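You operate a simulated robot arm through the tools that you are given. There is no shell and no other tool. Be economical: measure what you need, move in short steps, check, and stop when the job is done.

The job below is to be done with a simulated two-armed robot. You get a single attempt, and the scene is never put back.

TASK
On the top of the low grey table, fold the blue cloth in half, so that its two long edges meet.

The check looks at the end state, three seconds after you hand in, the way a careful person would. Anything else that was tipped, shoved, dropped, spilled or broken makes it a failure. Flat cloth is picked up by pressing the open fingertips on it (5 to 10 N) and closing them slowly along it; thin cloth reads only 2 to 8 mm in the jaws.

THE ROBOT
Two 7-joint arms with two-finger parallel grippers on one trunk, on a base that drives. Base frame: it is fixed to the floor where the robot stands at the start and does not move with it; the origin is under the middle of the robot, x ahead of it, y to its left, z up; the surface under the hand at the start is at about z = 550. Readings come in mm, degrees, newtons and seconds.
The left shoulder is at the start at [110, 120, 1080], the right one opposite. With the tool pointing down near the work surface each hand reaches from about 100 to 900 mm from the robot's upright axis, wherever it stands, measured 20 degrees to its own side. Places, roughly: blue cloth [600, 0, 600]; top of the low grey table [600, 0, 600]. Payload 4.4 kg a hand.
The TCP of each hand is the grasp point between the finger pads, 23 mm short of the fingertips. In the tool frame z runs along the fingers and y along their closing line. The gripper opens to 94 mm. The fingers are 38 mm wide and 10 mm thick; the gripper's body (54 by 96 mm) begins 39 mm behind the TCP.
Orientation is told as [roll, pitch, yaw] about the base's x, y, z axes, in that order, counted from this pose: with the fingers straight down and closing along the base's y, the tool's x points along the base's -x, its y along +y and its z along -z.

THE INTERFACE
- The arms move only by the tool step_arm. It takes "left_plan", "right_plan" or both (then of equal length, played together; a hand with none holds still); each is one flat list of numbers, 7 for each row, row after row: the opening, from 0 (shut) to 1 (fully open), then the shift along the base's x, y, z in units of 500 mm (1.0 is 500 mm), then the turn, a rotation vector about the base's x, y, z in units of 90 degrees (1.0 is 90 degrees). In form: [jaw, tx, ty, tz, rx, ry, rz, jaw, tx, ty, tz, rx, ry, rz, ...]. A call has 1 to 20 rows; each row is the pose to reach, as a shift and turn from the pose commanded when the call began. A call with a number of a shift or a turn outside -1 to 1 is refused whole. Rows are played at 5 a second. More than 50 mm and 8.6 degrees between two rows, or a gripper value outside its range, and nothing of the call is played. Where a pose cannot be reached the arm comes as near as it can. A force on the tool above 40 N (or 10 N above the force at the start of the call, whichever is more), or a blocked arm, ends the call early, and 0.2 s more pass. Each finger travels about 72 mm/s and halts on what it meets, pressing with about 39 N; the grip force reading is that of the motor and also rises with nothing between the fingers. The clock runs only during rows and for 0.2 s after the last one: add rows that repeat a pose to give the fingers time. It gives the time, the measured TCP pose, the force on the tool (base axes), the opening and the grip force at its end, in the units of the frame above (readings bear some noise), with the torque about the TCP (base axes, N m) and any sound that the robot's microphone picked up.
- Cameras (640 x 400 px; columns grow to the right, rows downward): "scene" is now at [217.1, -56.6, 1172.3]; the picture's right is [-0.06, -1.00, -0.03], its down [-0.87, 0.07, -0.48] and it looks along [0.48, -0.01, -0.88] (base axes); focal length 250 px, centre (320, 200). "left" rides on the left gripper at [87, -16, -75] in its tool frame; the picture's right is [0.18, 0.98, 0.00], its down [-0.58, 0.11, -0.81] and it looks along [-0.79, 0.15, 0.59] (tool axes); focal length 243 px, centre (320, 200). "right" rides on the right gripper at [86, 16, -75] in its tool frame; the picture's right is [-0.18, 0.98, 0.00], its down [-0.58, -0.11, -0.81] and it looks along [-0.79, -0.15, 0.59] (tool axes); focal length 243 px, centre (320, 200). There is no depth. A picture from a camera that has moved, and an enlarged one, comes with that camera's place and axes in the base frame and with its lens.
- grab_frame(camera): a new picture of that camera. It takes no simulated time.
- lift_body(by): slides the trunk up (or, below 0, down) by that many mm; the arms and the scene camera ride with it, the base frame stays. It gives what a move gives, with no picture.
- roll_base(legs): drives the robot by 1 to 6 legs, each [ahead, left, turn to the left] in mm, mm and degrees, along the robot's own axes; the way and the turn of a leg run together, so that a leg with both is an arc; at most 1500 mm and 180 degrees a leg. The arms and the cameras ride along, it lands a little off, and it stops where it bumps. It gives what a move gives.
- pan_tilt(pan, tilt): turns the head with the scene camera to pan (to the left, within 80 degrees either way) and tilt (down, from -29 to 69), counted from straight ahead of the robot. It gives what a move gives.
- close_up(camera, box): a new picture of the part [left, top, right, bottom] of that camera's present view, enlarged. It takes no simulated time.
- finish_job(): hands the job in; it is judged then, once.

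Go step by step. Nothing tells you exact positions but the pictures and the camera data: compare them with the known pose of the tool, close in by small moves and look again before you grip or let go. The budget is 120 turns and 100 pictures, counting those below and the enlarged ones. Unless the task says otherwise, let go and move clear before handing in, and close with one line.

The tools are called as a command line: name --argument value ..., lists and objects as JSON in quotes. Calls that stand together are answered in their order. step_arm: Moves the arms, as the interface text tells. Its arguments: {"type":"object","properties":{"left_plan":{"type":"array","items":{"type":"number"}},"right_plan":{"type":"array","items":{"type":"number"}}},"required":[]} The other tools are called the same way: lift_body (by) slides the trunk up or down; roll_base (legs) drives the base; pan_tilt (pan, tilt) turns the head that bears the scene camera; grab_frame (camera) takes a picture; close_up (camera, box) takes an enlarged picture of a part of a camera's view; finish_job () hands the job in.

At the start:

```text
clock: 0.0
left_tcp_pos: [479.4, 215.3, 829.7]
left_orientation: [-6.4, -3.6, -0.4]
left_ft_force: [-0.6, 0.6, 0.6]
left_moment: [-0.01, 0.0, -0.01]
left_width: 93.7
left_gripper_force: 0.1
right_tcp_pos: [419.7, -214.8, 755.9]
right_orientation: [6.1, -7.6, 2.5]
right_ft_force: [0.0, -0.1, -0.2]
right_moment: [-0.03, 0.03, 0.01]
right_width: 94.2
right_gripper_force: 0.2
trunk travel left (down, up): [-75.0, 313.0]
robot x, y, heading: [-41.7, -26.1, 0.3]
head pan, tilt: [-3.9, 63.5]
```

scene: 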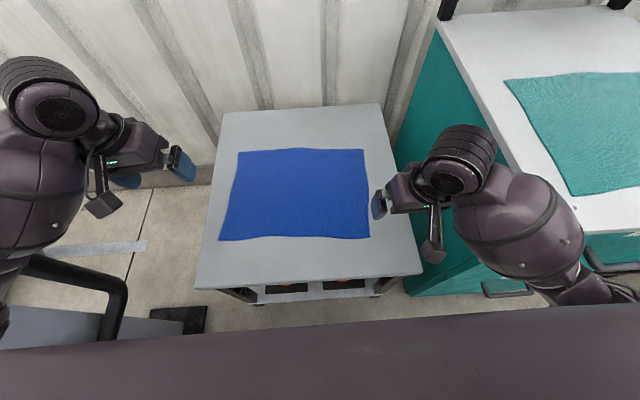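
right: 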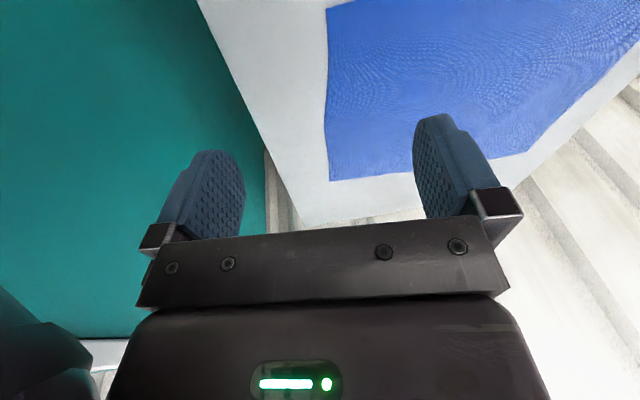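
left: 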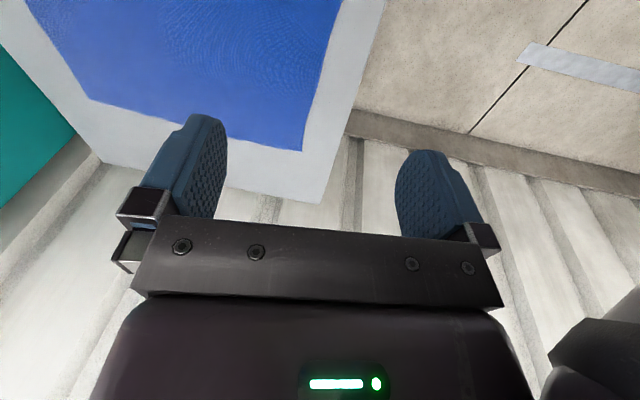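

I see the blue cloth lying flat on the grey table, with its long edges running along y, roughly at x≈430 and x≈700. I plan to grip the two far corners, closing along x, and fold the far edge over to the near one; first I level both hands and raise them.

step_arm --left_plan '[0.5, 0, 0, 0.05, 0.035, 0.02, 0.002, 0.5, 0, 0, 0.05, 0.071, 0.04, 0.0044, 0.5, 0, 0, 0.05, 0.071, 0.04, 0.0044]' --right_plan '[0.5, 0, 0.02, 0.08, -0.034, 0.042, -0.014, 0.5, 0, 0.04, 0.16, -0.068, 0.084, -0.028, 0.5, 0, 0.06, 0.2, -0.068, 0.084, -0.028]'

close_up --camera "scene" --box '[190, 90, 430, 300]'

```text
clock: 0.6
left_tcp_pos: [402.4, 197.9, 774.9]
left_orientation: [-3.4, 7.0, -2.6]
left_ft_force: [-0.2, 0.2, -0.7]
left_moment: [-0.03, 0.0, 0.02]
left_width: 47.0
left_gripper_force: 0.1
right_tcp_pos: [307.1, -199.2, 764.3]
right_orientation: [-0.1, 9.2, -1.7]
right_ft_force: [1.4, -0.7, -0.5]
right_moment: [0.02, 0.08, -0.01]
right_width: 47.1
right_gripper_force: 0.0
trunk travel left (down, up): [-75.0, 313.0]
robot x, y, heading: [-146.1, -30.9, -2.4]
head pan, tilt: [-3.9, 63.5]
stopped in row 3 (right hand): the force on the tool passed its limit at 67 N (the readings are from after the stop); the commanded pose is now the measured one
```

```text
1.90 times, centred on (310, 195) of scene
camera zoom: at [169.8, -45.9, 1137.1], right [-0.11, -0.99, 0.0], down [-0.89, 0.1, -0.45], along [0.44, -0.05, -0.89], focal length 476 px, centre (339, 210)
```

zoom: 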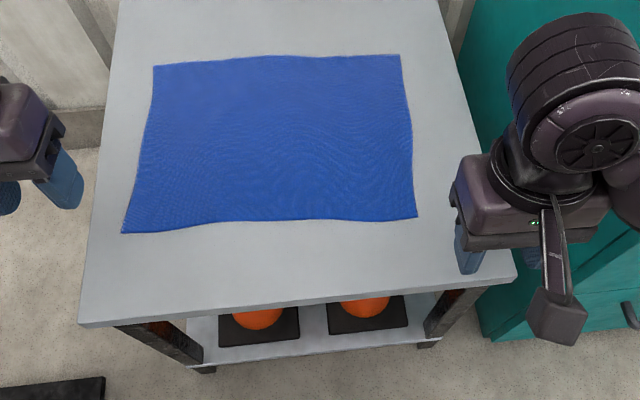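

The right hand struck something and the base has shifted back about 100 mm. Before moving again, I check the state and look at what it touched.

pan_tilt --pan -20 --tilt 50

grab_frame --camera "scene"

grab_frame --camera "right"

```text
clock: 1.4
left_tcp_pos: [401.8, 196.5, 779.1]
left_orientation: [-4.3, 6.7, -3.0]
left_ft_force: [-0.7, 0.1, 0.6]
left_moment: [-0.02, 0.01, 0.0]
left_width: 46.7
left_gripper_force: 0.0
right_tcp_pos: [308.5, -199.3, 769.1]
right_orientation: [-0.3, 8.5, -1.7]
right_ft_force: [-0.1, 0.1, -0.1]
right_moment: [-0.04, -0.02, 0.03]
right_width: 46.8
right_gripper_force: 0.1
trunk travel left (down, up): [-75.0, 313.0]
robot x, y, heading: [-143.0, -30.1, -2.6]
head pan, tilt: [-20.0, 50.0]
```

```text
95 pictures are left
camera scene: at [177.4, -66.6, 1156.7], right [-0.38, -0.92, 0.0], down [-0.71, 0.29, -0.65], along [0.6, -0.25, -0.76], focal length 250 px, centre (320, 200)
```

scene: 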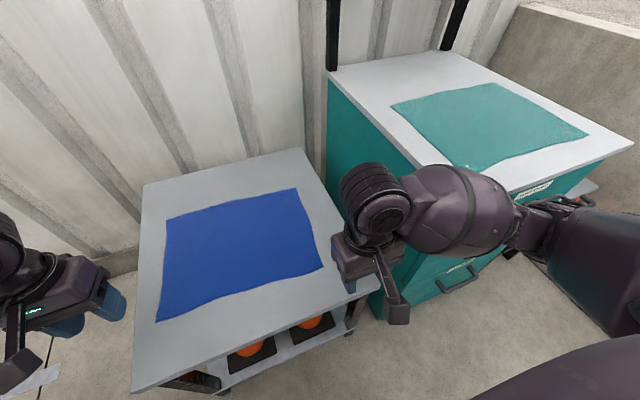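

```text
94 pictures are left
camera right: at [236.1, -180.3, 856.4], right [0.21, 0.98, -0.03], down [0.69, -0.13, 0.71], along [0.69, -0.17, -0.7], focal length 243 px, centre (320, 200)
```

right: 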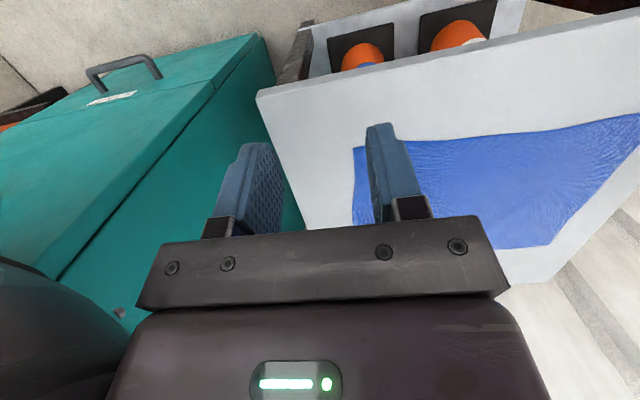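

The cloth looks undisturbed, but the body seems to be rocking. I hold still for a moment and see whether the pose settles.

step_arm --left_plan '[0.5, 0, 0, 0, 0, 0, 0, 0.5, 0, 0, 0, 0, 0, 0, 0.5, 0, 0, 0, 0, 0, 0, 0.5, 0, 0, 0, 0, 0, 0, 0.5, 0, 0, 0, 0, 0, 0]' --right_plan '[0.5, 0, 0, 0, 0, 0, 0, 0.5, 0, 0, 0, 0, 0, 0, 0.5, 0, 0, 0, 0, 0, 0, 0.5, 0, 0, 0, 0, 0, 0, 0.5, 0, 0, 0, 0, 0, 0]'

grab_frame --camera "scene"

```text
clock: 2.6
left_tcp_pos: [403.5, 196.1, 779.7]
left_orientation: [-4.2, 6.7, -2.9]
left_ft_force: [-0.1, 0.5, 0.5]
left_moment: [0.0, 0.0, 0.01]
left_width: 46.8
left_gripper_force: 0.1
right_tcp_pos: [309.7, -200.0, 772.1]
right_orientation: [-0.2, 8.6, -1.8]
right_ft_force: [1.1, -0.7, 0.6]
right_moment: [0.03, 0.0, 0.01]
right_width: 47.1
right_gripper_force: 0.0
trunk travel left (down, up): [-75.0, 313.0]
robot x, y, heading: [-139.0, -27.3, -2.5]
head pan, tilt: [-20.0, 50.0]
```

```text
93 pictures are left
camera scene: at [177.5, -66.9, 1156.8], right [-0.38, -0.92, 0.0], down [-0.7, 0.29, -0.65], along [0.6, -0.25, -0.76], focal length 250 px, centre (320, 200)
```

scene: 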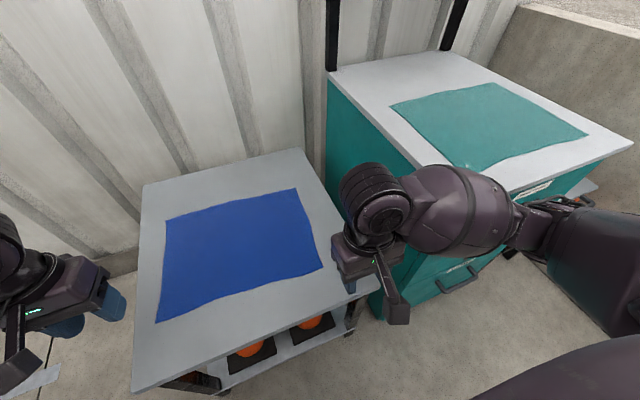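

The pose is stable again. I work out the teal cabinet as about 930 mm high with its face at y≈-280, so the right forearm probably bumped it; I'll raise the trunk so both arms come in steeply from above, then look left.

lift_body --by 220

pan_tilt --pan 45 --tilt 55

grab_frame --camera "scene"

pan_tilt --pan -30 --tilt 60

grab_frame --camera "scene"

```text
clock: 3.4
left_tcp_pos: [396.0, 151.2, 813.4]
left_orientation: [-10.5, 7.3, -5.7]
left_ft_force: [0.5, 1.0, 0.0]
left_moment: [0.02, -0.03, 0.0]
left_width: 47.2
left_gripper_force: 0.1
right_tcp_pos: [313.0, -200.6, 811.5]
right_orientation: [0.2, 7.6, -1.8]
right_ft_force: [-0.1, 0.4, 1.3]
right_moment: [-0.03, 0.0, 0.01]
right_width: 47.0
right_gripper_force: 0.0
trunk travel left (down, up): [-106.0, 282.0]
robot x, y, heading: [-142.7, -29.6, -2.4]
head pan, tilt: [-20.0, 50.0]
stopped: the arm was blocked; the commanded pose is now the measured one
```

```text
clock: 4.8
left_tcp_pos: [398.4, 154.0, 809.5]
left_orientation: [-9.9, 7.4, -5.6]
left_ft_force: [0.5, -0.1, -0.4]
left_moment: [-0.01, -0.05, 0.0]
left_width: 47.4
left_gripper_force: 0.1
right_tcp_pos: [310.9, -202.0, 805.5]
right_orientation: [0.3, 8.1, -1.7]
right_ft_force: [-0.3, 0.7, 0.4]
right_moment: [0.04, -0.03, -0.02]
right_width: 46.8
right_gripper_force: 0.0
trunk travel left (down, up): [-106.0, 282.0]
robot x, y, heading: [-144.1, -25.6, -2.5]
head pan, tilt: [45.0, 55.0]
```

```text
92 pictures are left
camera scene: at [129.2, 8.1, 1193.8], right [0.67, -0.74, 0.0], down [-0.6, -0.55, -0.58], along [0.43, 0.39, -0.82], focal length 250 px, centre (320, 200)
```

scene: 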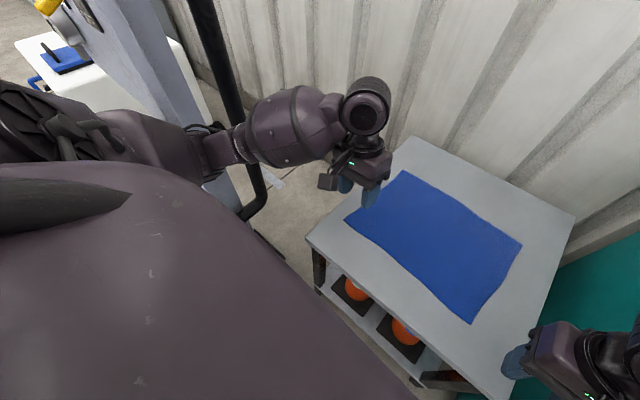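

```text
clock: 6.2
left_tcp_pos: [396.9, 154.2, 810.4]
left_orientation: [-10.0, 7.5, -5.5]
left_ft_force: [0.4, -0.2, -0.5]
left_moment: [0.0, -0.01, -0.03]
left_width: 47.0
left_gripper_force: 0.1
right_tcp_pos: [313.4, -199.4, 805.8]
right_orientation: [0.3, 8.1, -1.8]
right_ft_force: [0.6, -0.2, 0.0]
right_moment: [0.02, 0.01, 0.01]
right_width: 47.2
right_gripper_force: 0.0
trunk travel left (down, up): [-106.0, 282.0]
robot x, y, heading: [-142.3, -26.6, -2.4]
head pan, tilt: [-30.0, 60.0]
```

```text
91 pictures are left
camera scene: at [132.5, -76.1, 1187.3], right [-0.54, -0.84, 0.0], down [-0.73, 0.47, -0.5], along [0.42, -0.27, -0.87], focal length 250 px, centre (320, 200)
```

scene: 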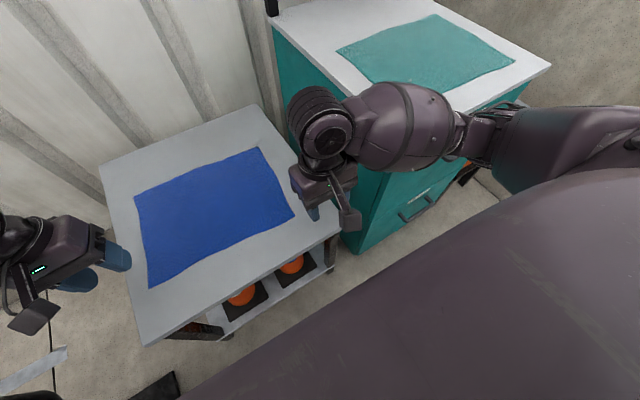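

The left arm's elbow appears to be against a tall black handle of a cart on the left. I look more closely there before any more movement.

pan_tilt --pan 75 --tilt 30

grab_frame --camera "scene"

pan_tilt --pan 40 --tilt 35

grab_frame --camera "scene"

pan_tilt --pan -78 --tilt 35

grab_frame --camera "scene"

```text
clock: 8.0
left_tcp_pos: [397.0, 153.4, 809.6]
left_orientation: [-10.0, 7.6, -5.5]
left_ft_force: [0.3, 0.2, 0.0]
left_moment: [-0.03, -0.01, -0.02]
left_width: 47.2
left_gripper_force: 0.0
right_tcp_pos: [312.0, -201.3, 805.7]
right_orientation: [0.4, 8.2, -1.7]
right_ft_force: [-0.7, 0.3, 1.0]
right_moment: [0.01, 0.0, 0.0]
right_width: 47.1
right_gripper_force: 0.1
trunk travel left (down, up): [-106.0, 282.0]
robot x, y, heading: [-140.0, -26.7, -2.6]
head pan, tilt: [75.0, 30.0]
```

```text
90 pictures are left
camera scene: at [103.7, 46.0, 1229.6], right [0.95, -0.3, 0.0], down [-0.15, -0.47, -0.87], along [0.26, 0.83, -0.5], focal length 250 px, centre (320, 200)
```

scene: 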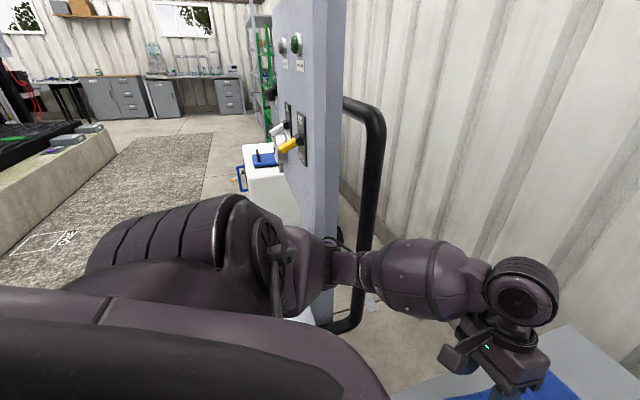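

```text
clock: 9.1
left_tcp_pos: [399.1, 151.9, 810.0]
left_orientation: [-10.0, 7.5, -5.6]
left_ft_force: [-0.6, -1.1, -0.2]
left_moment: [0.01, -0.02, -0.02]
left_width: 47.2
left_gripper_force: 0.0
right_tcp_pos: [313.2, -200.9, 805.9]
right_orientation: [0.3, 8.2, -1.8]
right_ft_force: [-0.5, -0.6, 0.2]
right_moment: [0.01, 0.0, 0.01]
right_width: 46.9
right_gripper_force: 0.0
trunk travel left (down, up): [-106.0, 282.0]
robot x, y, heading: [-146.3, -25.6, -2.6]
head pan, tilt: [40.0, 35.0]
```

```text
89 pictures are left
camera scene: at [146.3, 13.4, 1221.9], right [0.61, -0.79, 0.0], down [-0.45, -0.35, -0.82], along [0.65, 0.5, -0.57], focal length 250 px, centre (320, 200)
```

scene: 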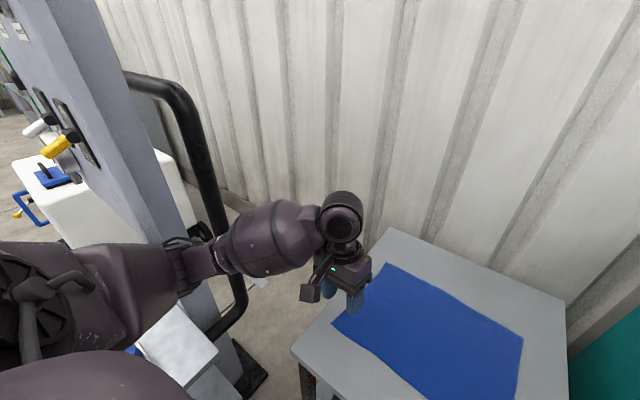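

```text
clock: 11.0
left_tcp_pos: [398.2, 153.7, 809.3]
left_orientation: [-10.1, 7.6, -5.5]
left_ft_force: [0.1, 1.1, -0.5]
left_moment: [-0.01, 0.05, 0.05]
left_width: 47.1
left_gripper_force: 0.0
right_tcp_pos: [312.1, -199.7, 805.3]
right_orientation: [0.1, 8.2, -1.7]
right_ft_force: [0.1, -0.3, -0.2]
right_moment: [-0.01, 0.0, -0.03]
right_width: 47.1
right_gripper_force: 0.1
trunk travel left (down, up): [-106.0, 282.0]
robot x, y, heading: [-141.5, -25.7, -2.5]
head pan, tilt: [-78.0, 35.0]
```

```text
88 pictures are left
camera scene: at [91.0, -126.8, 1221.3], right [-0.99, -0.16, 0.0], down [-0.09, 0.57, -0.82], along [0.14, -0.81, -0.58], focal length 250 px, centre (320, 200)
```

scene: 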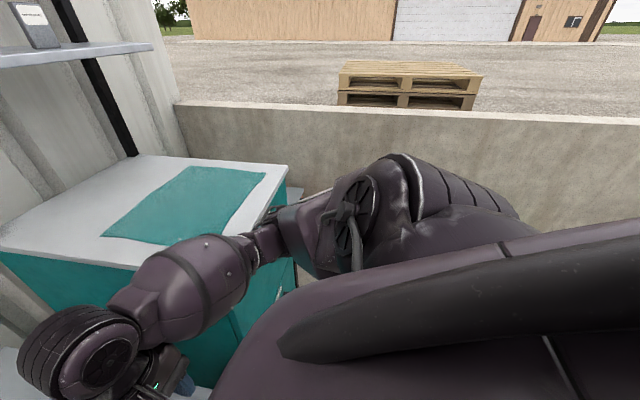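

The column stands left of the left elbow and the cabinet (about 840 mm high, face y≈-375) on the right. I zoom in on the left elbow to see what blocks it.

pan_tilt --pan 65 --tilt 50

close_up --camera "scene" --box '[80, 0, 480, 250]'

grab_frame --camera "left"

```text
clock: 13.3
left_tcp_pos: [398.5, 153.5, 809.3]
left_orientation: [-10.1, 7.5, -5.5]
left_ft_force: [1.0, 0.1, 0.4]
left_moment: [-0.01, -0.01, 0.0]
left_width: 47.0
left_gripper_force: 0.0
right_tcp_pos: [311.9, -199.2, 803.8]
right_orientation: [0.3, 8.1, -1.7]
right_ft_force: [0.5, -0.3, -1.0]
right_moment: [0.02, 0.03, -0.01]
right_width: 46.9
right_gripper_force: 0.2
trunk travel left (down, up): [-106.0, 282.0]
robot x, y, heading: [-142.3, -25.4, -2.8]
head pan, tilt: [65.0, 50.0]
```

```text
1.60 times, centred on (280, 125) of scene
camera zoom: at [112.5, 28.5, 1200.0], right [0.89, -0.46, 0.0], down [-0.35, -0.68, -0.65], along [0.3, 0.57, -0.76], focal length 400 px, centre (384, 320)
```

zoom: 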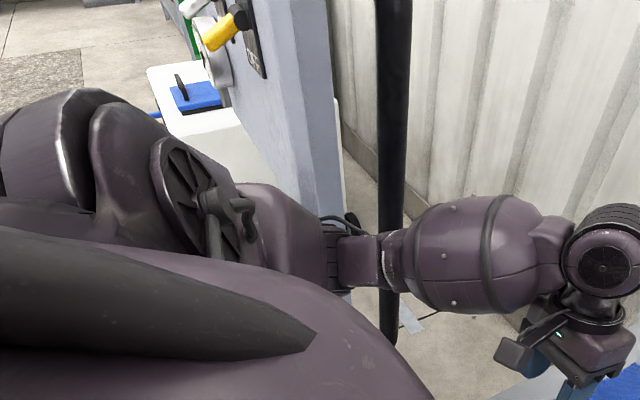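

```text
86 pictures are left
camera left: at [322.2, 158.3, 896.8], right [-0.11, 0.98, -0.15], down [0.7, 0.18, 0.69], along [0.71, -0.03, -0.71], focal length 243 px, centre (320, 200)
```

left: 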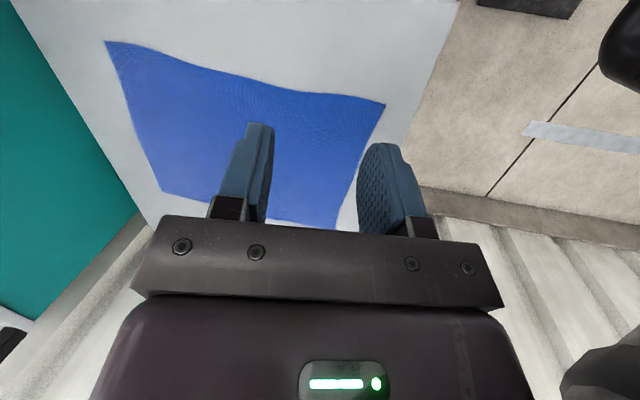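

The left elbow sits right beside the tube. I shift the base 50 mm right, back off 200 mm and square the heading, which should free both elbows.

roll_base --legs '[[0, -50, 0], [-200, 0, 0], [0, 0, 2.6]]'

pan_tilt --pan 0 --tilt 45

grab_frame --camera "scene"

```text
clock: 16.0
left_tcp_pos: [187.9, 139.8, 809.0]
left_orientation: [-10.2, 7.6, -3.1]
left_ft_force: [0.0, -0.4, -0.1]
left_moment: [-0.05, 0.0, 0.0]
left_width: 46.9
left_gripper_force: 0.0
right_tcp_pos: [118.9, -217.7, 805.4]
right_orientation: [0.2, 8.4, 0.8]
right_ft_force: [-0.3, -1.2, 0.3]
right_moment: [-0.04, -0.01, 0.02]
right_width: 46.9
right_gripper_force: 0.2
trunk travel left (down, up): [-106.0, 282.0]
robot x, y, heading: [-343.8, -66.4, -0.0]
head pan, tilt: [65.0, 50.0]
```

```text
clock: 17.4
left_tcp_pos: [189.4, 138.7, 807.5]
left_orientation: [-10.2, 7.7, -3.1]
left_ft_force: [0.5, 0.3, -0.2]
left_moment: [-0.02, 0.02, 0.01]
left_width: 47.1
left_gripper_force: 0.1
right_tcp_pos: [117.5, -218.9, 805.2]
right_orientation: [0.1, 8.3, 0.9]
right_ft_force: [0.7, -0.9, 0.9]
right_moment: [-0.01, -0.01, 0.0]
right_width: 46.8
right_gripper_force: 0.2
trunk travel left (down, up): [-106.0, 282.0]
robot x, y, heading: [-345.9, -67.7, 0.0]
head pan, tilt: [0.0, 45.0]
```

```text
85 pictures are left
camera scene: at [-42.2, -67.1, 1206.2], right [0.0, -1.0, 0.0], down [-0.71, 0.0, -0.71], along [0.71, 0.0, -0.71], focal length 250 px, centre (320, 200)
```

scene: 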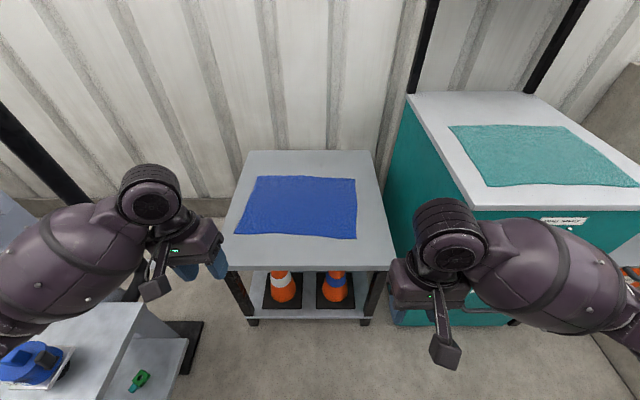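

Both elbows now seem clear, and I can see everything from here. Next I raise the trunk.

lift_body --by 200

grab_frame --camera "scene"

```text
clock: 19.5
left_tcp_pos: [188.7, 138.7, 1007.7]
left_orientation: [-10.1, 7.7, -3.1]
left_ft_force: [-0.2, 0.2, -0.8]
left_moment: [0.02, 0.06, 0.01]
left_width: 46.9
left_gripper_force: 0.1
right_tcp_pos: [117.6, -218.8, 1003.1]
right_orientation: [0.1, 8.3, 0.8]
right_ft_force: [-0.6, -0.8, 0.1]
right_moment: [0.03, 0.03, -0.04]
right_width: 46.9
right_gripper_force: 0.1
trunk travel left (down, up): [-306.0, 82.0]
robot x, y, heading: [-344.3, -66.6, -0.1]
head pan, tilt: [0.0, 45.0]
```

```text
84 pictures are left
camera scene: at [-201.1, -66.9, 1429.2], right [0.0, -1.0, 0.0], down [-0.71, 0.0, -0.71], along [0.71, 0.0, -0.71], focal length 250 px, centre (320, 200)
```

scene: 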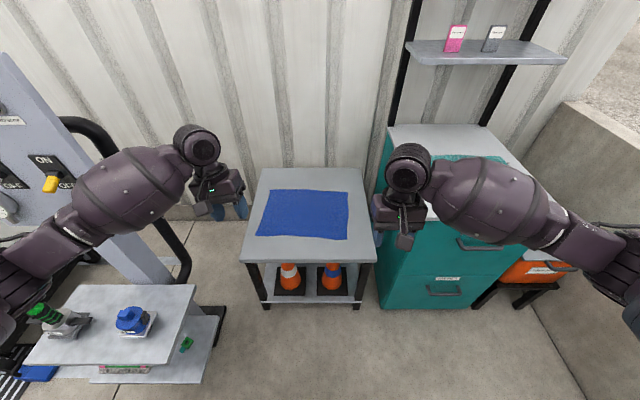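

The view is clear with the trunk up. Now I level both hands here, high above the floor and away from everything.

step_arm --left_plan '[0.5, 0, 0, 0, 0.037, -0.029, 0.011, 0.5, 0, 0, 0, 0.075, -0.057, 0.023, 0.5, 0, 0, 0, 0.112, -0.086, 0.034, 0.5, 0, 0, 0, 0.112, -0.086, 0.034]' --right_plan '[0.5, 0, 0, 0, 0, -0.03, -0.003, 0.5, 0, 0, 0, 0, -0.06, -0.006, 0.5, 0, 0, 0, -0.001, -0.092, -0.009, 0.5, 0, 0, 0, -0.001, -0.092, -0.009]'

```text
clock: 20.5
left_tcp_pos: [188.0, 140.7, 1008.4]
left_orientation: [0.2, -0.1, 0.8]
left_ft_force: [0.6, 0.1, 0.4]
left_moment: [-0.05, -0.01, 0.02]
left_width: 47.3
left_gripper_force: 0.1
right_tcp_pos: [118.2, -219.4, 1004.6]
right_orientation: [-0.2, -0.1, -0.1]
right_ft_force: [-0.5, -0.4, -0.9]
right_moment: [-0.02, -0.03, -0.01]
right_width: 47.1
right_gripper_force: 0.1
trunk travel left (down, up): [-306.0, 82.0]
robot x, y, heading: [-347.3, -66.7, -0.3]
head pan, tilt: [0.0, 45.0]
```

Both hands are level. Next I yaw both by -90° so the jaws close along x.

step_arm --left_plan '[0.5, 0, 0, 0, 0, 0, -0.083, 0.5, 0, 0, 0, 0, 0, -0.167, 0.5, 0, 0, 0, 0, 0, -0.25, 0.5, 0, 0, 0, 0, 0, -0.333, 0.5, 0, 0, 0, 0, 0, -0.417, 0.5, 0, 0, 0, 0, 0, -0.5, 0.5, 0, 0, 0, 0, 0, -0.583, 0.5, 0, 0, 0, 0, 0, -0.667, 0.5, 0, 0, 0, 0, 0, -0.75, 0.5, 0, 0, 0, 0, 0, -0.833, 0.5, 0, 0, 0, 0, 0, -0.917, 0.5, 0, 0, 0, 0, 0, -1.0, 0.5, 0, 0, 0, 0, 0, -1.0]' --right_plan '[0.5, 0, 0, 0, 0, 0, -0.083, 0.5, 0, 0, 0, 0, 0, -0.167, 0.5, 0, 0, 0, 0, 0, -0.25, 0.5, 0, 0, 0, 0, 0, -0.333, 0.5, 0, 0, 0, 0, 0, -0.417, 0.5, 0, 0, 0, 0, 0, -0.5, 0.5, 0, 0, 0, 0, 0, -0.583, 0.5, 0, 0, 0, 0, 0, -0.667, 0.5, 0, 0, 0, 0, 0, -0.75, 0.5, 0, 0, 0, 0, 0, -0.833, 0.5, 0, 0, 0, 0, 0, -0.917, 0.5, 0, 0, 0, 0, 0, -1.0, 0.5, 0, 0, 0, 0, 0, -1.0]'

grab_frame --camera "scene"

```text
clock: 23.3
left_tcp_pos: [188.5, 138.9, 1008.5]
left_orientation: [0.0, 0.0, -89.3]
left_ft_force: [-0.5, 0.2, 0.4]
left_moment: [0.0, 0.0, -0.02]
left_width: 47.0
left_gripper_force: 0.0
right_tcp_pos: [117.0, -219.8, 1005.5]
right_orientation: [-0.1, 0.0, -90.1]
right_ft_force: [0.3, -0.1, 0.3]
right_moment: [-0.01, -0.02, -0.01]
right_width: 46.9
right_gripper_force: 0.1
trunk travel left (down, up): [-306.0, 82.0]
robot x, y, heading: [-345.9, -68.5, -0.2]
head pan, tilt: [0.0, 45.0]
```

```text
83 pictures are left
camera scene: at [-201.5, -66.9, 1429.4], right [0.0, -1.0, 0.0], down [-0.71, 0.0, -0.71], along [0.71, 0.0, -0.71], focal length 250 px, centre (320, 200)
```

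scene: 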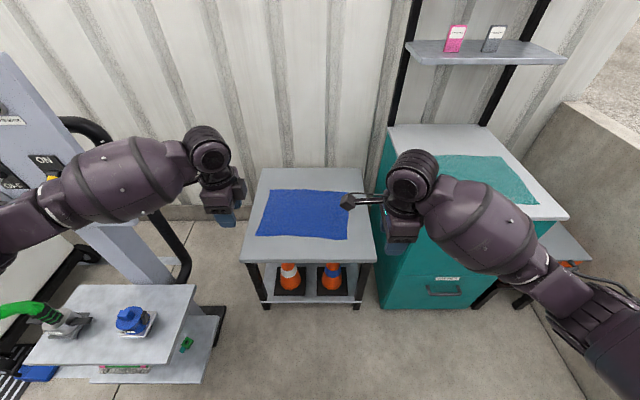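

Both wrists turned cleanly. Next I stretch the hands forward, staying high, so the elbows come in.

step_arm --left_plan '[0.5, 0.0625, 0, 0, 0, 0, 0, 0.5, 0.125, 0, 0, 0, 0, 0, 0.5, 0.1875, 0.003, 0, 0, 0, 0, 0.5, 0.25, 0.006, 0, 0, 0, 0, 0.5, 0.3125, 0.01, 0, 0, 0, 0, 0.5, 0.375, 0.014, 0, 0, 0, 0, 0.5, 0.4375, 0.018, 0, 0, 0, 0, 0.5, 0.5, 0.02, 0, 0, 0, 0, 0.5, 0.5, 0.02, 0, 0, 0, 0]' --right_plan '[0.5, 0.08, 0.01, 0, 0, 0, 0, 0.5, 0.16, 0.02, 0, 0, 0, 0, 0.5, 0.24, 0.03, 0, 0, 0, 0, 0.5, 0.32, 0.04, 0, 0, 0, 0, 0.5, 0.4, 0.05, 0, 0, 0, 0, 0.5, 0.48, 0.06, 0, 0, 0, 0, 0.5, 0.56, 0.07, 0, 0, 0, 0, 0.5, 0.64, 0.08, 0, 0, 0, 0, 0.5, 0.64, 0.08, 0, 0, 0, 0]'

grab_frame --camera "scene"

```text
clock: 25.3
left_tcp_pos: [439.4, 150.7, 1005.1]
left_orientation: [0.1, 0.0, -89.4]
left_ft_force: [-0.3, 1.0, -0.5]
left_moment: [-0.01, 0.01, 0.01]
left_width: 46.7
left_gripper_force: 0.1
right_tcp_pos: [428.9, -177.7, 1004.7]
right_orientation: [-0.1, 0.0, -89.9]
right_ft_force: [0.5, 0.0, -0.6]
right_moment: [0.02, 0.0, 0.02]
right_width: 47.0
right_gripper_force: 0.1
right hand out of reach, approached as far as the arm can: row 8, 9
trunk travel left (down, up): [-306.0, 82.0]
robot x, y, heading: [-346.5, -69.6, -0.3]
head pan, tilt: [0.0, 45.0]
```

```text
82 pictures are left
camera scene: at [-199.6, -66.9, 1429.0], right [0.0, -1.0, 0.0], down [-0.71, 0.0, -0.71], along [0.71, 0.0, -0.71], focal length 250 px, centre (320, 200)
```

scene: 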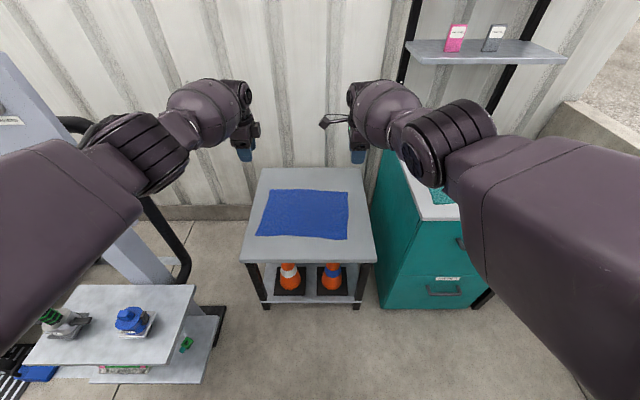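

Both arms are straight and narrow, and the tube on the left is at about (375, 540). I drive forward 280 mm and 50 mm left, with the hands high over the table.

roll_base --legs '[[0, 50, 0.3], [270, 0, 0]]'

pan_tilt --pan 0 --tilt 62

grab_frame --camera "scene"

```text
clock: 27.9
left_tcp_pos: [703.7, 204.3, 1005.7]
left_orientation: [0.0, -0.1, -89.1]
left_ft_force: [0.1, 0.2, 0.2]
left_moment: [-0.01, 0.0, 0.01]
left_width: 46.9
left_gripper_force: 0.0
right_tcp_pos: [693.6, -124.5, 1004.1]
right_orientation: [-0.1, 0.0, -89.8]
right_ft_force: [1.3, -0.3, -0.4]
right_moment: [-0.03, 0.0, 0.01]
right_width: 47.2
right_gripper_force: 0.0
trunk travel left (down, up): [-306.0, 82.0]
robot x, y, heading: [-83.4, -18.3, -0.1]
head pan, tilt: [0.0, 45.0]
```

```text
clock: 28.7
left_tcp_pos: [702.2, 205.0, 1006.3]
left_orientation: [-0.1, 0.0, -88.9]
left_ft_force: [-0.9, 0.1, -0.2]
left_moment: [-0.01, 0.01, 0.02]
left_width: 47.0
left_gripper_force: 0.0
right_tcp_pos: [693.5, -125.3, 1005.3]
right_orientation: [-0.1, 0.1, -89.8]
right_ft_force: [-0.7, 1.4, -0.1]
right_moment: [-0.03, 0.0, -0.02]
right_width: 46.9
right_gripper_force: 0.1
trunk travel left (down, up): [-306.0, 82.0]
robot x, y, heading: [-82.9, -20.4, 0.4]
head pan, tilt: [0.0, 62.0]
```

```text
81 pictures are left
camera scene: at [47.4, -16.3, 1407.7], right [0.0, -1.0, 0.0], down [-0.88, 0.0, -0.47], along [0.47, 0.0, -0.88], focal length 250 px, centre (320, 200)
```

scene: 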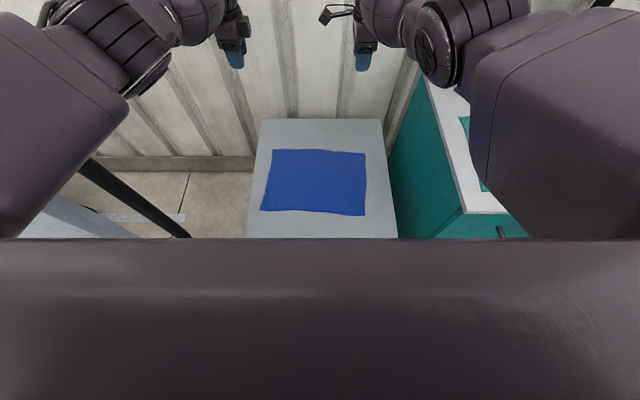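

The base is at (-83, -20) and the cloth is in full view. I zoom in to measure its corners.

close_up --camera "scene" --box '[240, 115, 400, 235]'

```text
3.33 times, centred on (320, 175) of scene
camera zoom: at [47.4, -16.3, 1407.7], right [0.0, -1.0, 0.0], down [-0.88, 0.0, -0.47], along [0.47, 0.0, -0.88], focal length 832 px, centre (320, 283)
```

zoom: 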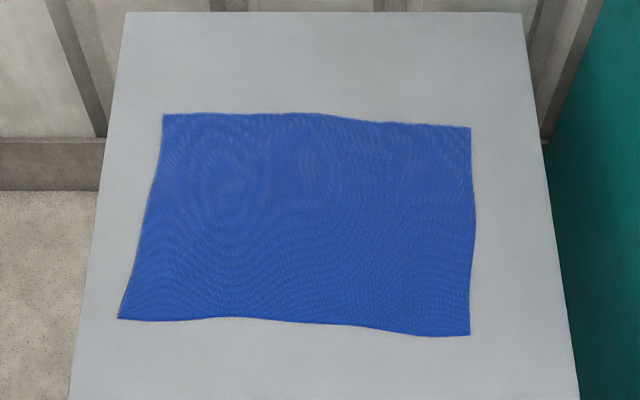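

I put the far corners at about (711, 177) and (692, -199), and the near ones at (433, 202) and (414, -176), taking the table as z≈600. I bring both hands down to about 90 mm above the far corners and check with the wrist cameras.

step_arm --left_plan '[0.32, -0.003, -0.013, -0.079, 0, 0, 0, 0.32, -0.006, -0.026, -0.158, 0, 0, 0, 0.32, -0.01, -0.04, -0.237, 0, 0, 0, 0.32, -0.013, -0.053, -0.316, 0, 0, 0, 0.32, -0.016, -0.066, -0.395, 0, 0, 0, 0.32, -0.02, -0.08, -0.474, 0, 0, 0, 0.32, -0.023, -0.093, -0.553, 0, 0, 0, 0.32, -0.026, -0.106, -0.632, 0, 0, 0, 0.32, -0.026, -0.106, -0.632, 0, 0, 0]' --right_plan '[0.32, -0.005, -0.012, -0.079, 0, 0, 0, 0.32, -0.01, -0.024, -0.158, 0, 0, 0, 0.32, -0.016, -0.036, -0.237, 0, 0, 0, 0.32, -0.021, -0.048, -0.315, 0, 0, 0, 0.32, -0.027, -0.06, -0.394, 0, 0, 0, 0.32, -0.032, -0.072, -0.473, 0, 0, 0, 0.32, -0.037, -0.085, -0.552, 0, 0, 0, 0.32, -0.043, -0.098, -0.63, 0, 0, 0, 0.32, -0.043, -0.098, -0.63, 0, 0, 0]'

grab_frame --camera "scene"

grab_frame --camera "left"

grab_frame --camera "right"

```text
clock: 30.7
left_tcp_pos: [591.4, 161.2, 746.2]
left_orientation: [0.0, 0.0, -89.0]
left_ft_force: [-0.2, 0.1, -0.1]
left_moment: [-0.02, 0.01, 0.03]
left_width: 29.9
left_gripper_force: 0.1
left hand out of reach, approached as far as the arm can: row 1, 2, 3, 4, 5, 6, 7, 8, 9
right_tcp_pos: [607.1, -187.8, 766.1]
right_orientation: [-0.1, -0.1, -89.8]
right_ft_force: [-0.7, -0.6, 0.8]
right_moment: [0.01, 0.03, 0.04]
right_width: 30.1
right_gripper_force: 0.1
right hand out of reach, approached as far as the arm can: row 1, 2, 3, 4, 5, 6, 7, 8, 9
trunk travel left (down, up): [-306.0, 82.0]
robot x, y, heading: [-78.5, -16.5, 0.2]
head pan, tilt: [0.0, 62.0]
```

```text
79 pictures are left
camera scene: at [47.2, -15.1, 1407.7], right [0.0, -1.0, 0.0], down [-0.88, 0.0, -0.47], along [0.47, 0.0, -0.88], focal length 250 px, centre (320, 200)
```

scene: 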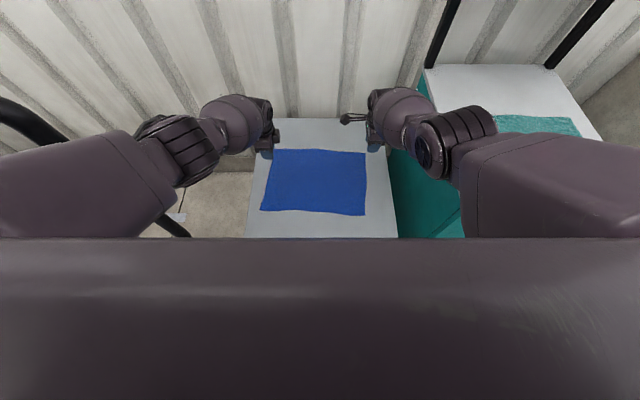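

```text
78 pictures are left
camera left: at [574.1, 247.2, 821.2], right [0.98, 0.2, 0.0], down [0.12, -0.58, 0.81], along [0.16, -0.79, -0.59], focal length 243 px, centre (320, 200)
```

left: 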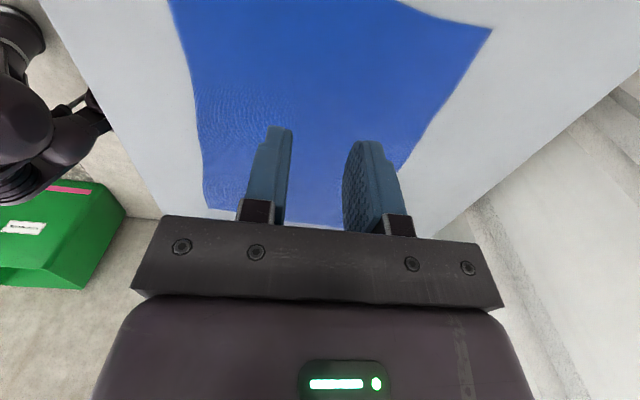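

```text
77 pictures are left
camera right: at [623.3, -101.2, 840.5], right [0.98, -0.18, 0.0], down [-0.11, -0.58, 0.81], along [-0.15, -0.79, -0.59], focal length 243 px, centre (320, 200)
```

right: 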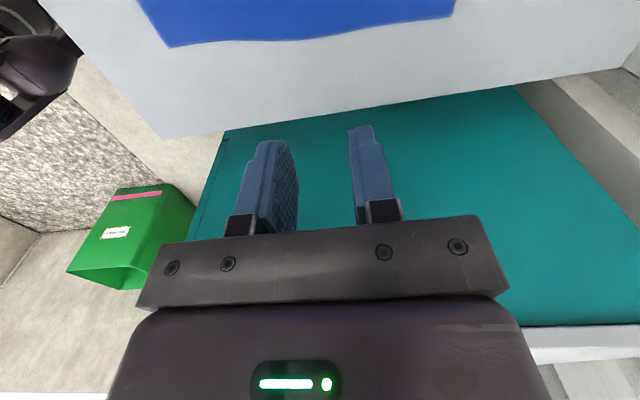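

Both hands ran out of reach because the trunk is too high. I raise the hands a little, then lower the trunk 150 mm.

step_arm --left_plan '[0.32, 0, 0, 0.08, 0, 0, 0, 0.32, 0, 0, 0.16, 0, 0, 0, 0.32, 0, 0, 0.24, 0, 0, 0, 0.32, 0, 0, 0.32, 0, 0, 0, 0.32, 0, 0, 0.32, 0, 0, 0]' --right_plan '[0.32, 0, 0, 0.08, 0, 0, 0, 0.32, 0, 0, 0.16, 0, 0, 0, 0.32, 0, 0, 0.24, 0, 0, 0, 0.32, 0, 0, 0.32, 0, 0, 0, 0.32, 0, 0, 0.32, 0, 0, 0]'

```text
clock: 31.9
left_tcp_pos: [592.6, 156.9, 907.1]
left_orientation: [0.0, 0.1, -89.0]
left_ft_force: [-0.1, 0.7, 0.7]
left_moment: [0.01, 0.0, 0.0]
left_width: 30.0
left_gripper_force: 0.1
right_tcp_pos: [603.0, -186.8, 922.9]
right_orientation: [-0.1, 0.1, -89.7]
right_ft_force: [-0.4, -0.3, -0.2]
right_moment: [0.03, 0.0, -0.02]
right_width: 30.3
right_gripper_force: 0.0
trunk travel left (down, up): [-306.0, 82.0]
robot x, y, heading: [-78.2, -18.8, 0.2]
head pan, tilt: [0.0, 62.0]
```

lift_body --by -170

grab_frame --camera "scene"

```text
clock: 33.9
left_tcp_pos: [581.6, 145.0, 745.5]
left_orientation: [0.5, 0.6, -89.0]
left_ft_force: [0.0, 0.0, 0.0]
left_moment: [0.0, -0.01, 0.0]
left_width: 30.2
left_gripper_force: 0.0
right_tcp_pos: [593.4, -194.5, 761.4]
right_orientation: [0.8, 0.9, -89.7]
right_ft_force: [-0.4, 0.3, 0.2]
right_moment: [-0.02, 0.02, 0.02]
right_width: 30.0
right_gripper_force: 0.1
trunk travel left (down, up): [-136.0, 252.0]
robot x, y, heading: [-82.8, -19.6, 0.0]
head pan, tilt: [0.0, 62.0]
```

```text
76 pictures are left
camera scene: at [160.3, -31.7, 1224.7], right [0.0, -1.0, -0.01], down [-0.88, 0.0, -0.48], along [0.48, 0.01, -0.88], focal length 250 px, centre (320, 200)
```

scene: 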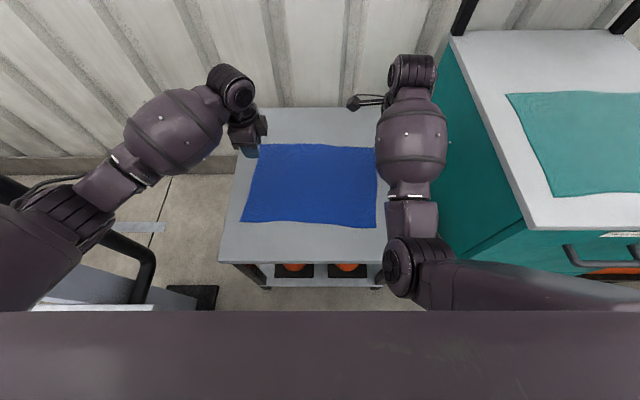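

The body leans a touch to the right, as if something pushes it from the left. I look at the left side before going on.

pan_tilt --pan 70 --tilt 45

grab_frame --camera "scene"

pan_tilt --pan -60 --tilt 50

grab_frame --camera "scene"

```text
clock: 35.3
left_tcp_pos: [580.8, 145.3, 745.3]
left_orientation: [0.6, 0.7, -88.9]
left_ft_force: [0.3, 0.2, -0.3]
left_moment: [0.03, -0.01, 0.0]
left_width: 29.8
left_gripper_force: 0.1
right_tcp_pos: [593.3, -194.8, 759.7]
right_orientation: [0.7, 0.9, -89.8]
right_ft_force: [0.2, -1.6, -0.4]
right_moment: [0.0, -0.01, -0.02]
right_width: 30.1
right_gripper_force: 0.0
trunk travel left (down, up): [-136.0, 252.0]
robot x, y, heading: [-80.4, -19.1, 0.2]
head pan, tilt: [70.0, 45.0]
```

```text
75 pictures are left
camera scene: at [123.2, 44.2, 1247.0], right [0.94, -0.34, 0.01], down [-0.23, -0.66, -0.72], along [0.25, 0.67, -0.69], focal length 250 px, centre (320, 200)
```

scene: 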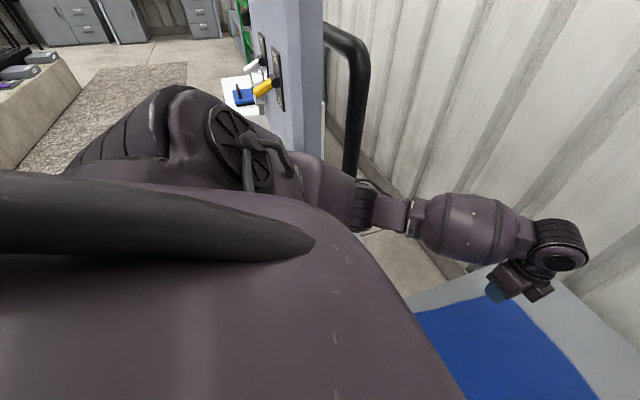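

```text
clock: 37.4
left_tcp_pos: [580.7, 144.9, 746.0]
left_orientation: [0.6, 0.7, -89.0]
left_ft_force: [0.2, -0.2, 0.5]
left_moment: [0.0, -0.01, -0.05]
left_width: 30.0
left_gripper_force: 0.0
right_tcp_pos: [593.9, -195.7, 761.0]
right_orientation: [0.8, 0.8, -89.8]
right_ft_force: [0.3, 0.0, -0.1]
right_moment: [-0.01, -0.01, -0.02]
right_width: 30.1
right_gripper_force: 0.0
trunk travel left (down, up): [-136.0, 252.0]
robot x, y, heading: [-80.2, -18.2, 0.1]
head pan, tilt: [-60.0, 50.0]
```

```text
74 pictures are left
camera scene: at [134.3, -98.6, 1238.4], right [-0.86, -0.5, -0.02], down [-0.38, 0.67, -0.64], along [0.33, -0.54, -0.77], focal length 250 px, centre (320, 200)
```

scene: 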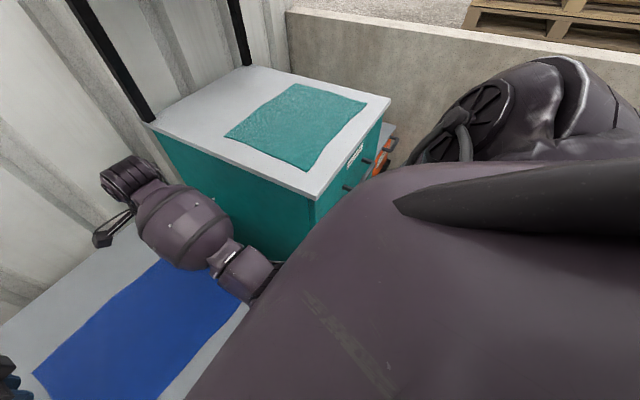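

Both arms look clear of the column and the cabinet, and forces are near zero. I try reaching above the far corners again.

step_arm --left_plan '[0.32, 0.072, 0.005, -0.01, 0, 0, 0, 0.32, 0.144, 0.01, -0.03, 0, 0, 0, 0.32, 0.216, 0.014, -0.06, 0, 0, 0, 0.32, 0.216, 0.014, -0.1, 0, 0, 0, 0.32, 0.216, 0.014, -0.1, 0, 0, 0]' --right_plan '[0.32, 0.052, 0.014, -0.02, 0, 0, 0, 0.32, 0.104, 0.028, -0.06, 0, 0, 0, 0.32, 0.156, 0.042, -0.1, 0, 0, 0, 0.32, 0.156, 0.042, -0.13, 0, 0, 0, 0.32, 0.156, 0.042, -0.13, 0, 0, 0]'

pan_tilt --pan 0 --tilt 60

grab_frame --camera "scene"

grab_frame --camera "left"

grab_frame --camera "right"

```text
clock: 38.6
left_tcp_pos: [704.5, 159.2, 686.1]
left_orientation: [0.0, 0.0, -89.1]
left_ft_force: [0.6, -0.1, -0.4]
left_moment: [0.04, -0.02, 0.0]
left_width: 30.1
left_gripper_force: 0.0
right_tcp_pos: [681.7, -170.3, 683.2]
right_orientation: [0.0, -1.4, -89.4]
right_ft_force: [-0.4, 0.3, 0.3]
right_moment: [-0.03, 0.03, -0.03]
right_width: 29.9
right_gripper_force: 0.0
trunk travel left (down, up): [-136.0, 252.0]
robot x, y, heading: [-77.1, -17.3, 0.0]
head pan, tilt: [-60.0, 50.0]
```

```text
clock: 39.9
left_tcp_pos: [699.6, 160.5, 684.2]
left_orientation: [0.0, -0.1, -89.0]
left_ft_force: [-0.7, -0.4, -0.3]
left_moment: [0.02, 0.0, 0.04]
left_width: 30.2
left_gripper_force: 0.1
right_tcp_pos: [681.0, -170.7, 686.0]
right_orientation: [0.0, -1.3, -89.4]
right_ft_force: [0.1, 0.1, 0.0]
right_moment: [0.05, -0.01, -0.02]
right_width: 30.2
right_gripper_force: 0.0
trunk travel left (down, up): [-136.0, 252.0]
robot x, y, heading: [-82.7, -18.4, 0.1]
head pan, tilt: [0.0, 60.0]
```

```text
73 pictures are left
camera scene: at [178.2, -16.0, 1223.7], right [0.0, -1.0, 0.0], down [-0.87, 0.0, -0.5], along [0.5, 0.0, -0.87], focal length 250 px, centre (320, 200)
```

scene: 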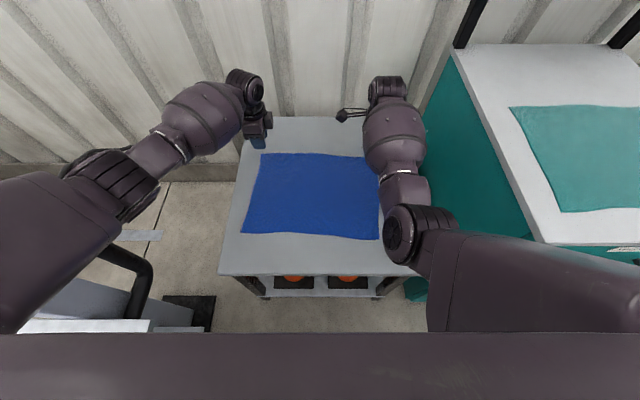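

```text
72 pictures are left
camera left: at [681.9, 247.3, 760.1], right [0.98, 0.2, 0.0], down [0.12, -0.58, 0.81], along [0.16, -0.79, -0.59], focal length 243 px, centre (320, 200)
```

left: 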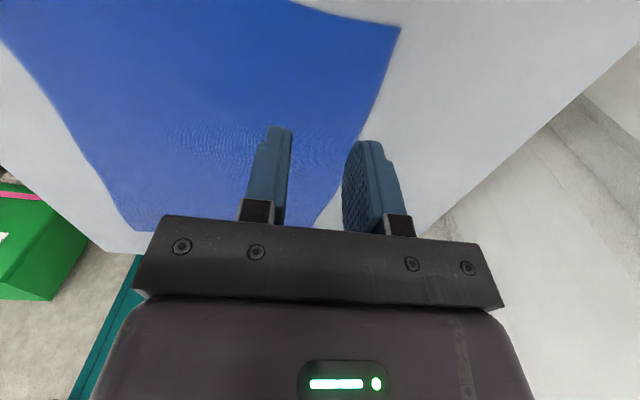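

```text
71 pictures are left
camera right: at [697.2, -83.6, 758.7], right [0.98, -0.17, 0.01], down [-0.1, -0.56, 0.82], along [-0.14, -0.81, -0.57], focal length 243 px, centre (320, 200)
```

right: 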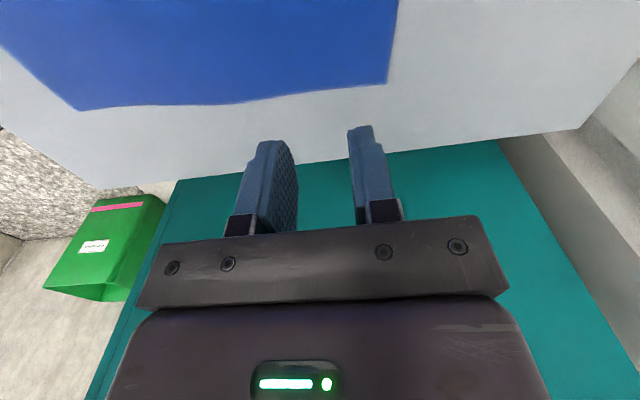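

Comparing the wrist and scene cameras puts the table top at z≈550, so the cloth is about 400×300 mm. Its far corners are near (752, 189) and (733, -211). I drive forward 35 mm for reach.

roll_base --legs '[[35, 0, 0]]'

grab_frame --camera "left"

grab_frame --camera "right"

```text
clock: 40.7
left_tcp_pos: [735.4, 160.2, 684.0]
left_orientation: [0.1, 0.0, -89.0]
left_ft_force: [-0.6, 0.3, 0.0]
left_moment: [0.01, 0.02, 0.01]
left_width: 30.2
left_gripper_force: 0.1
right_tcp_pos: [716.8, -172.5, 688.3]
right_orientation: [0.2, -1.4, -89.6]
right_ft_force: [0.4, -0.4, 0.5]
right_moment: [0.05, 0.0, 0.01]
right_width: 30.1
right_gripper_force: 0.0
trunk travel left (down, up): [-136.0, 252.0]
robot x, y, heading: [-44.4, -16.3, -0.0]
head pan, tilt: [0.0, 60.0]
```

```text
70 pictures are left
camera left: at [717.2, 247.2, 759.6], right [0.98, 0.2, 0.0], down [0.12, -0.58, 0.81], along [0.16, -0.79, -0.59], focal length 243 px, centre (320, 200)
```

left: 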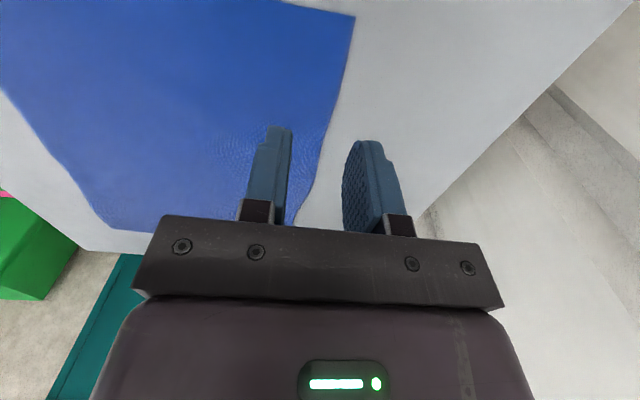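

```text
69 pictures are left
camera right: at [733.5, -84.5, 759.3], right [0.98, -0.18, 0.01], down [-0.11, -0.56, 0.82], along [-0.14, -0.81, -0.57], focal length 243 px, centre (320, 200)
```

right: 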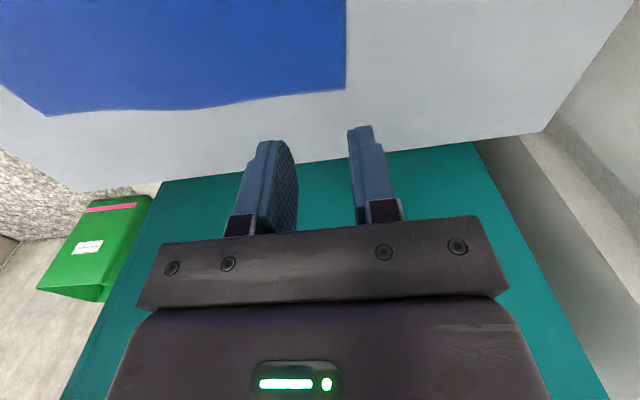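

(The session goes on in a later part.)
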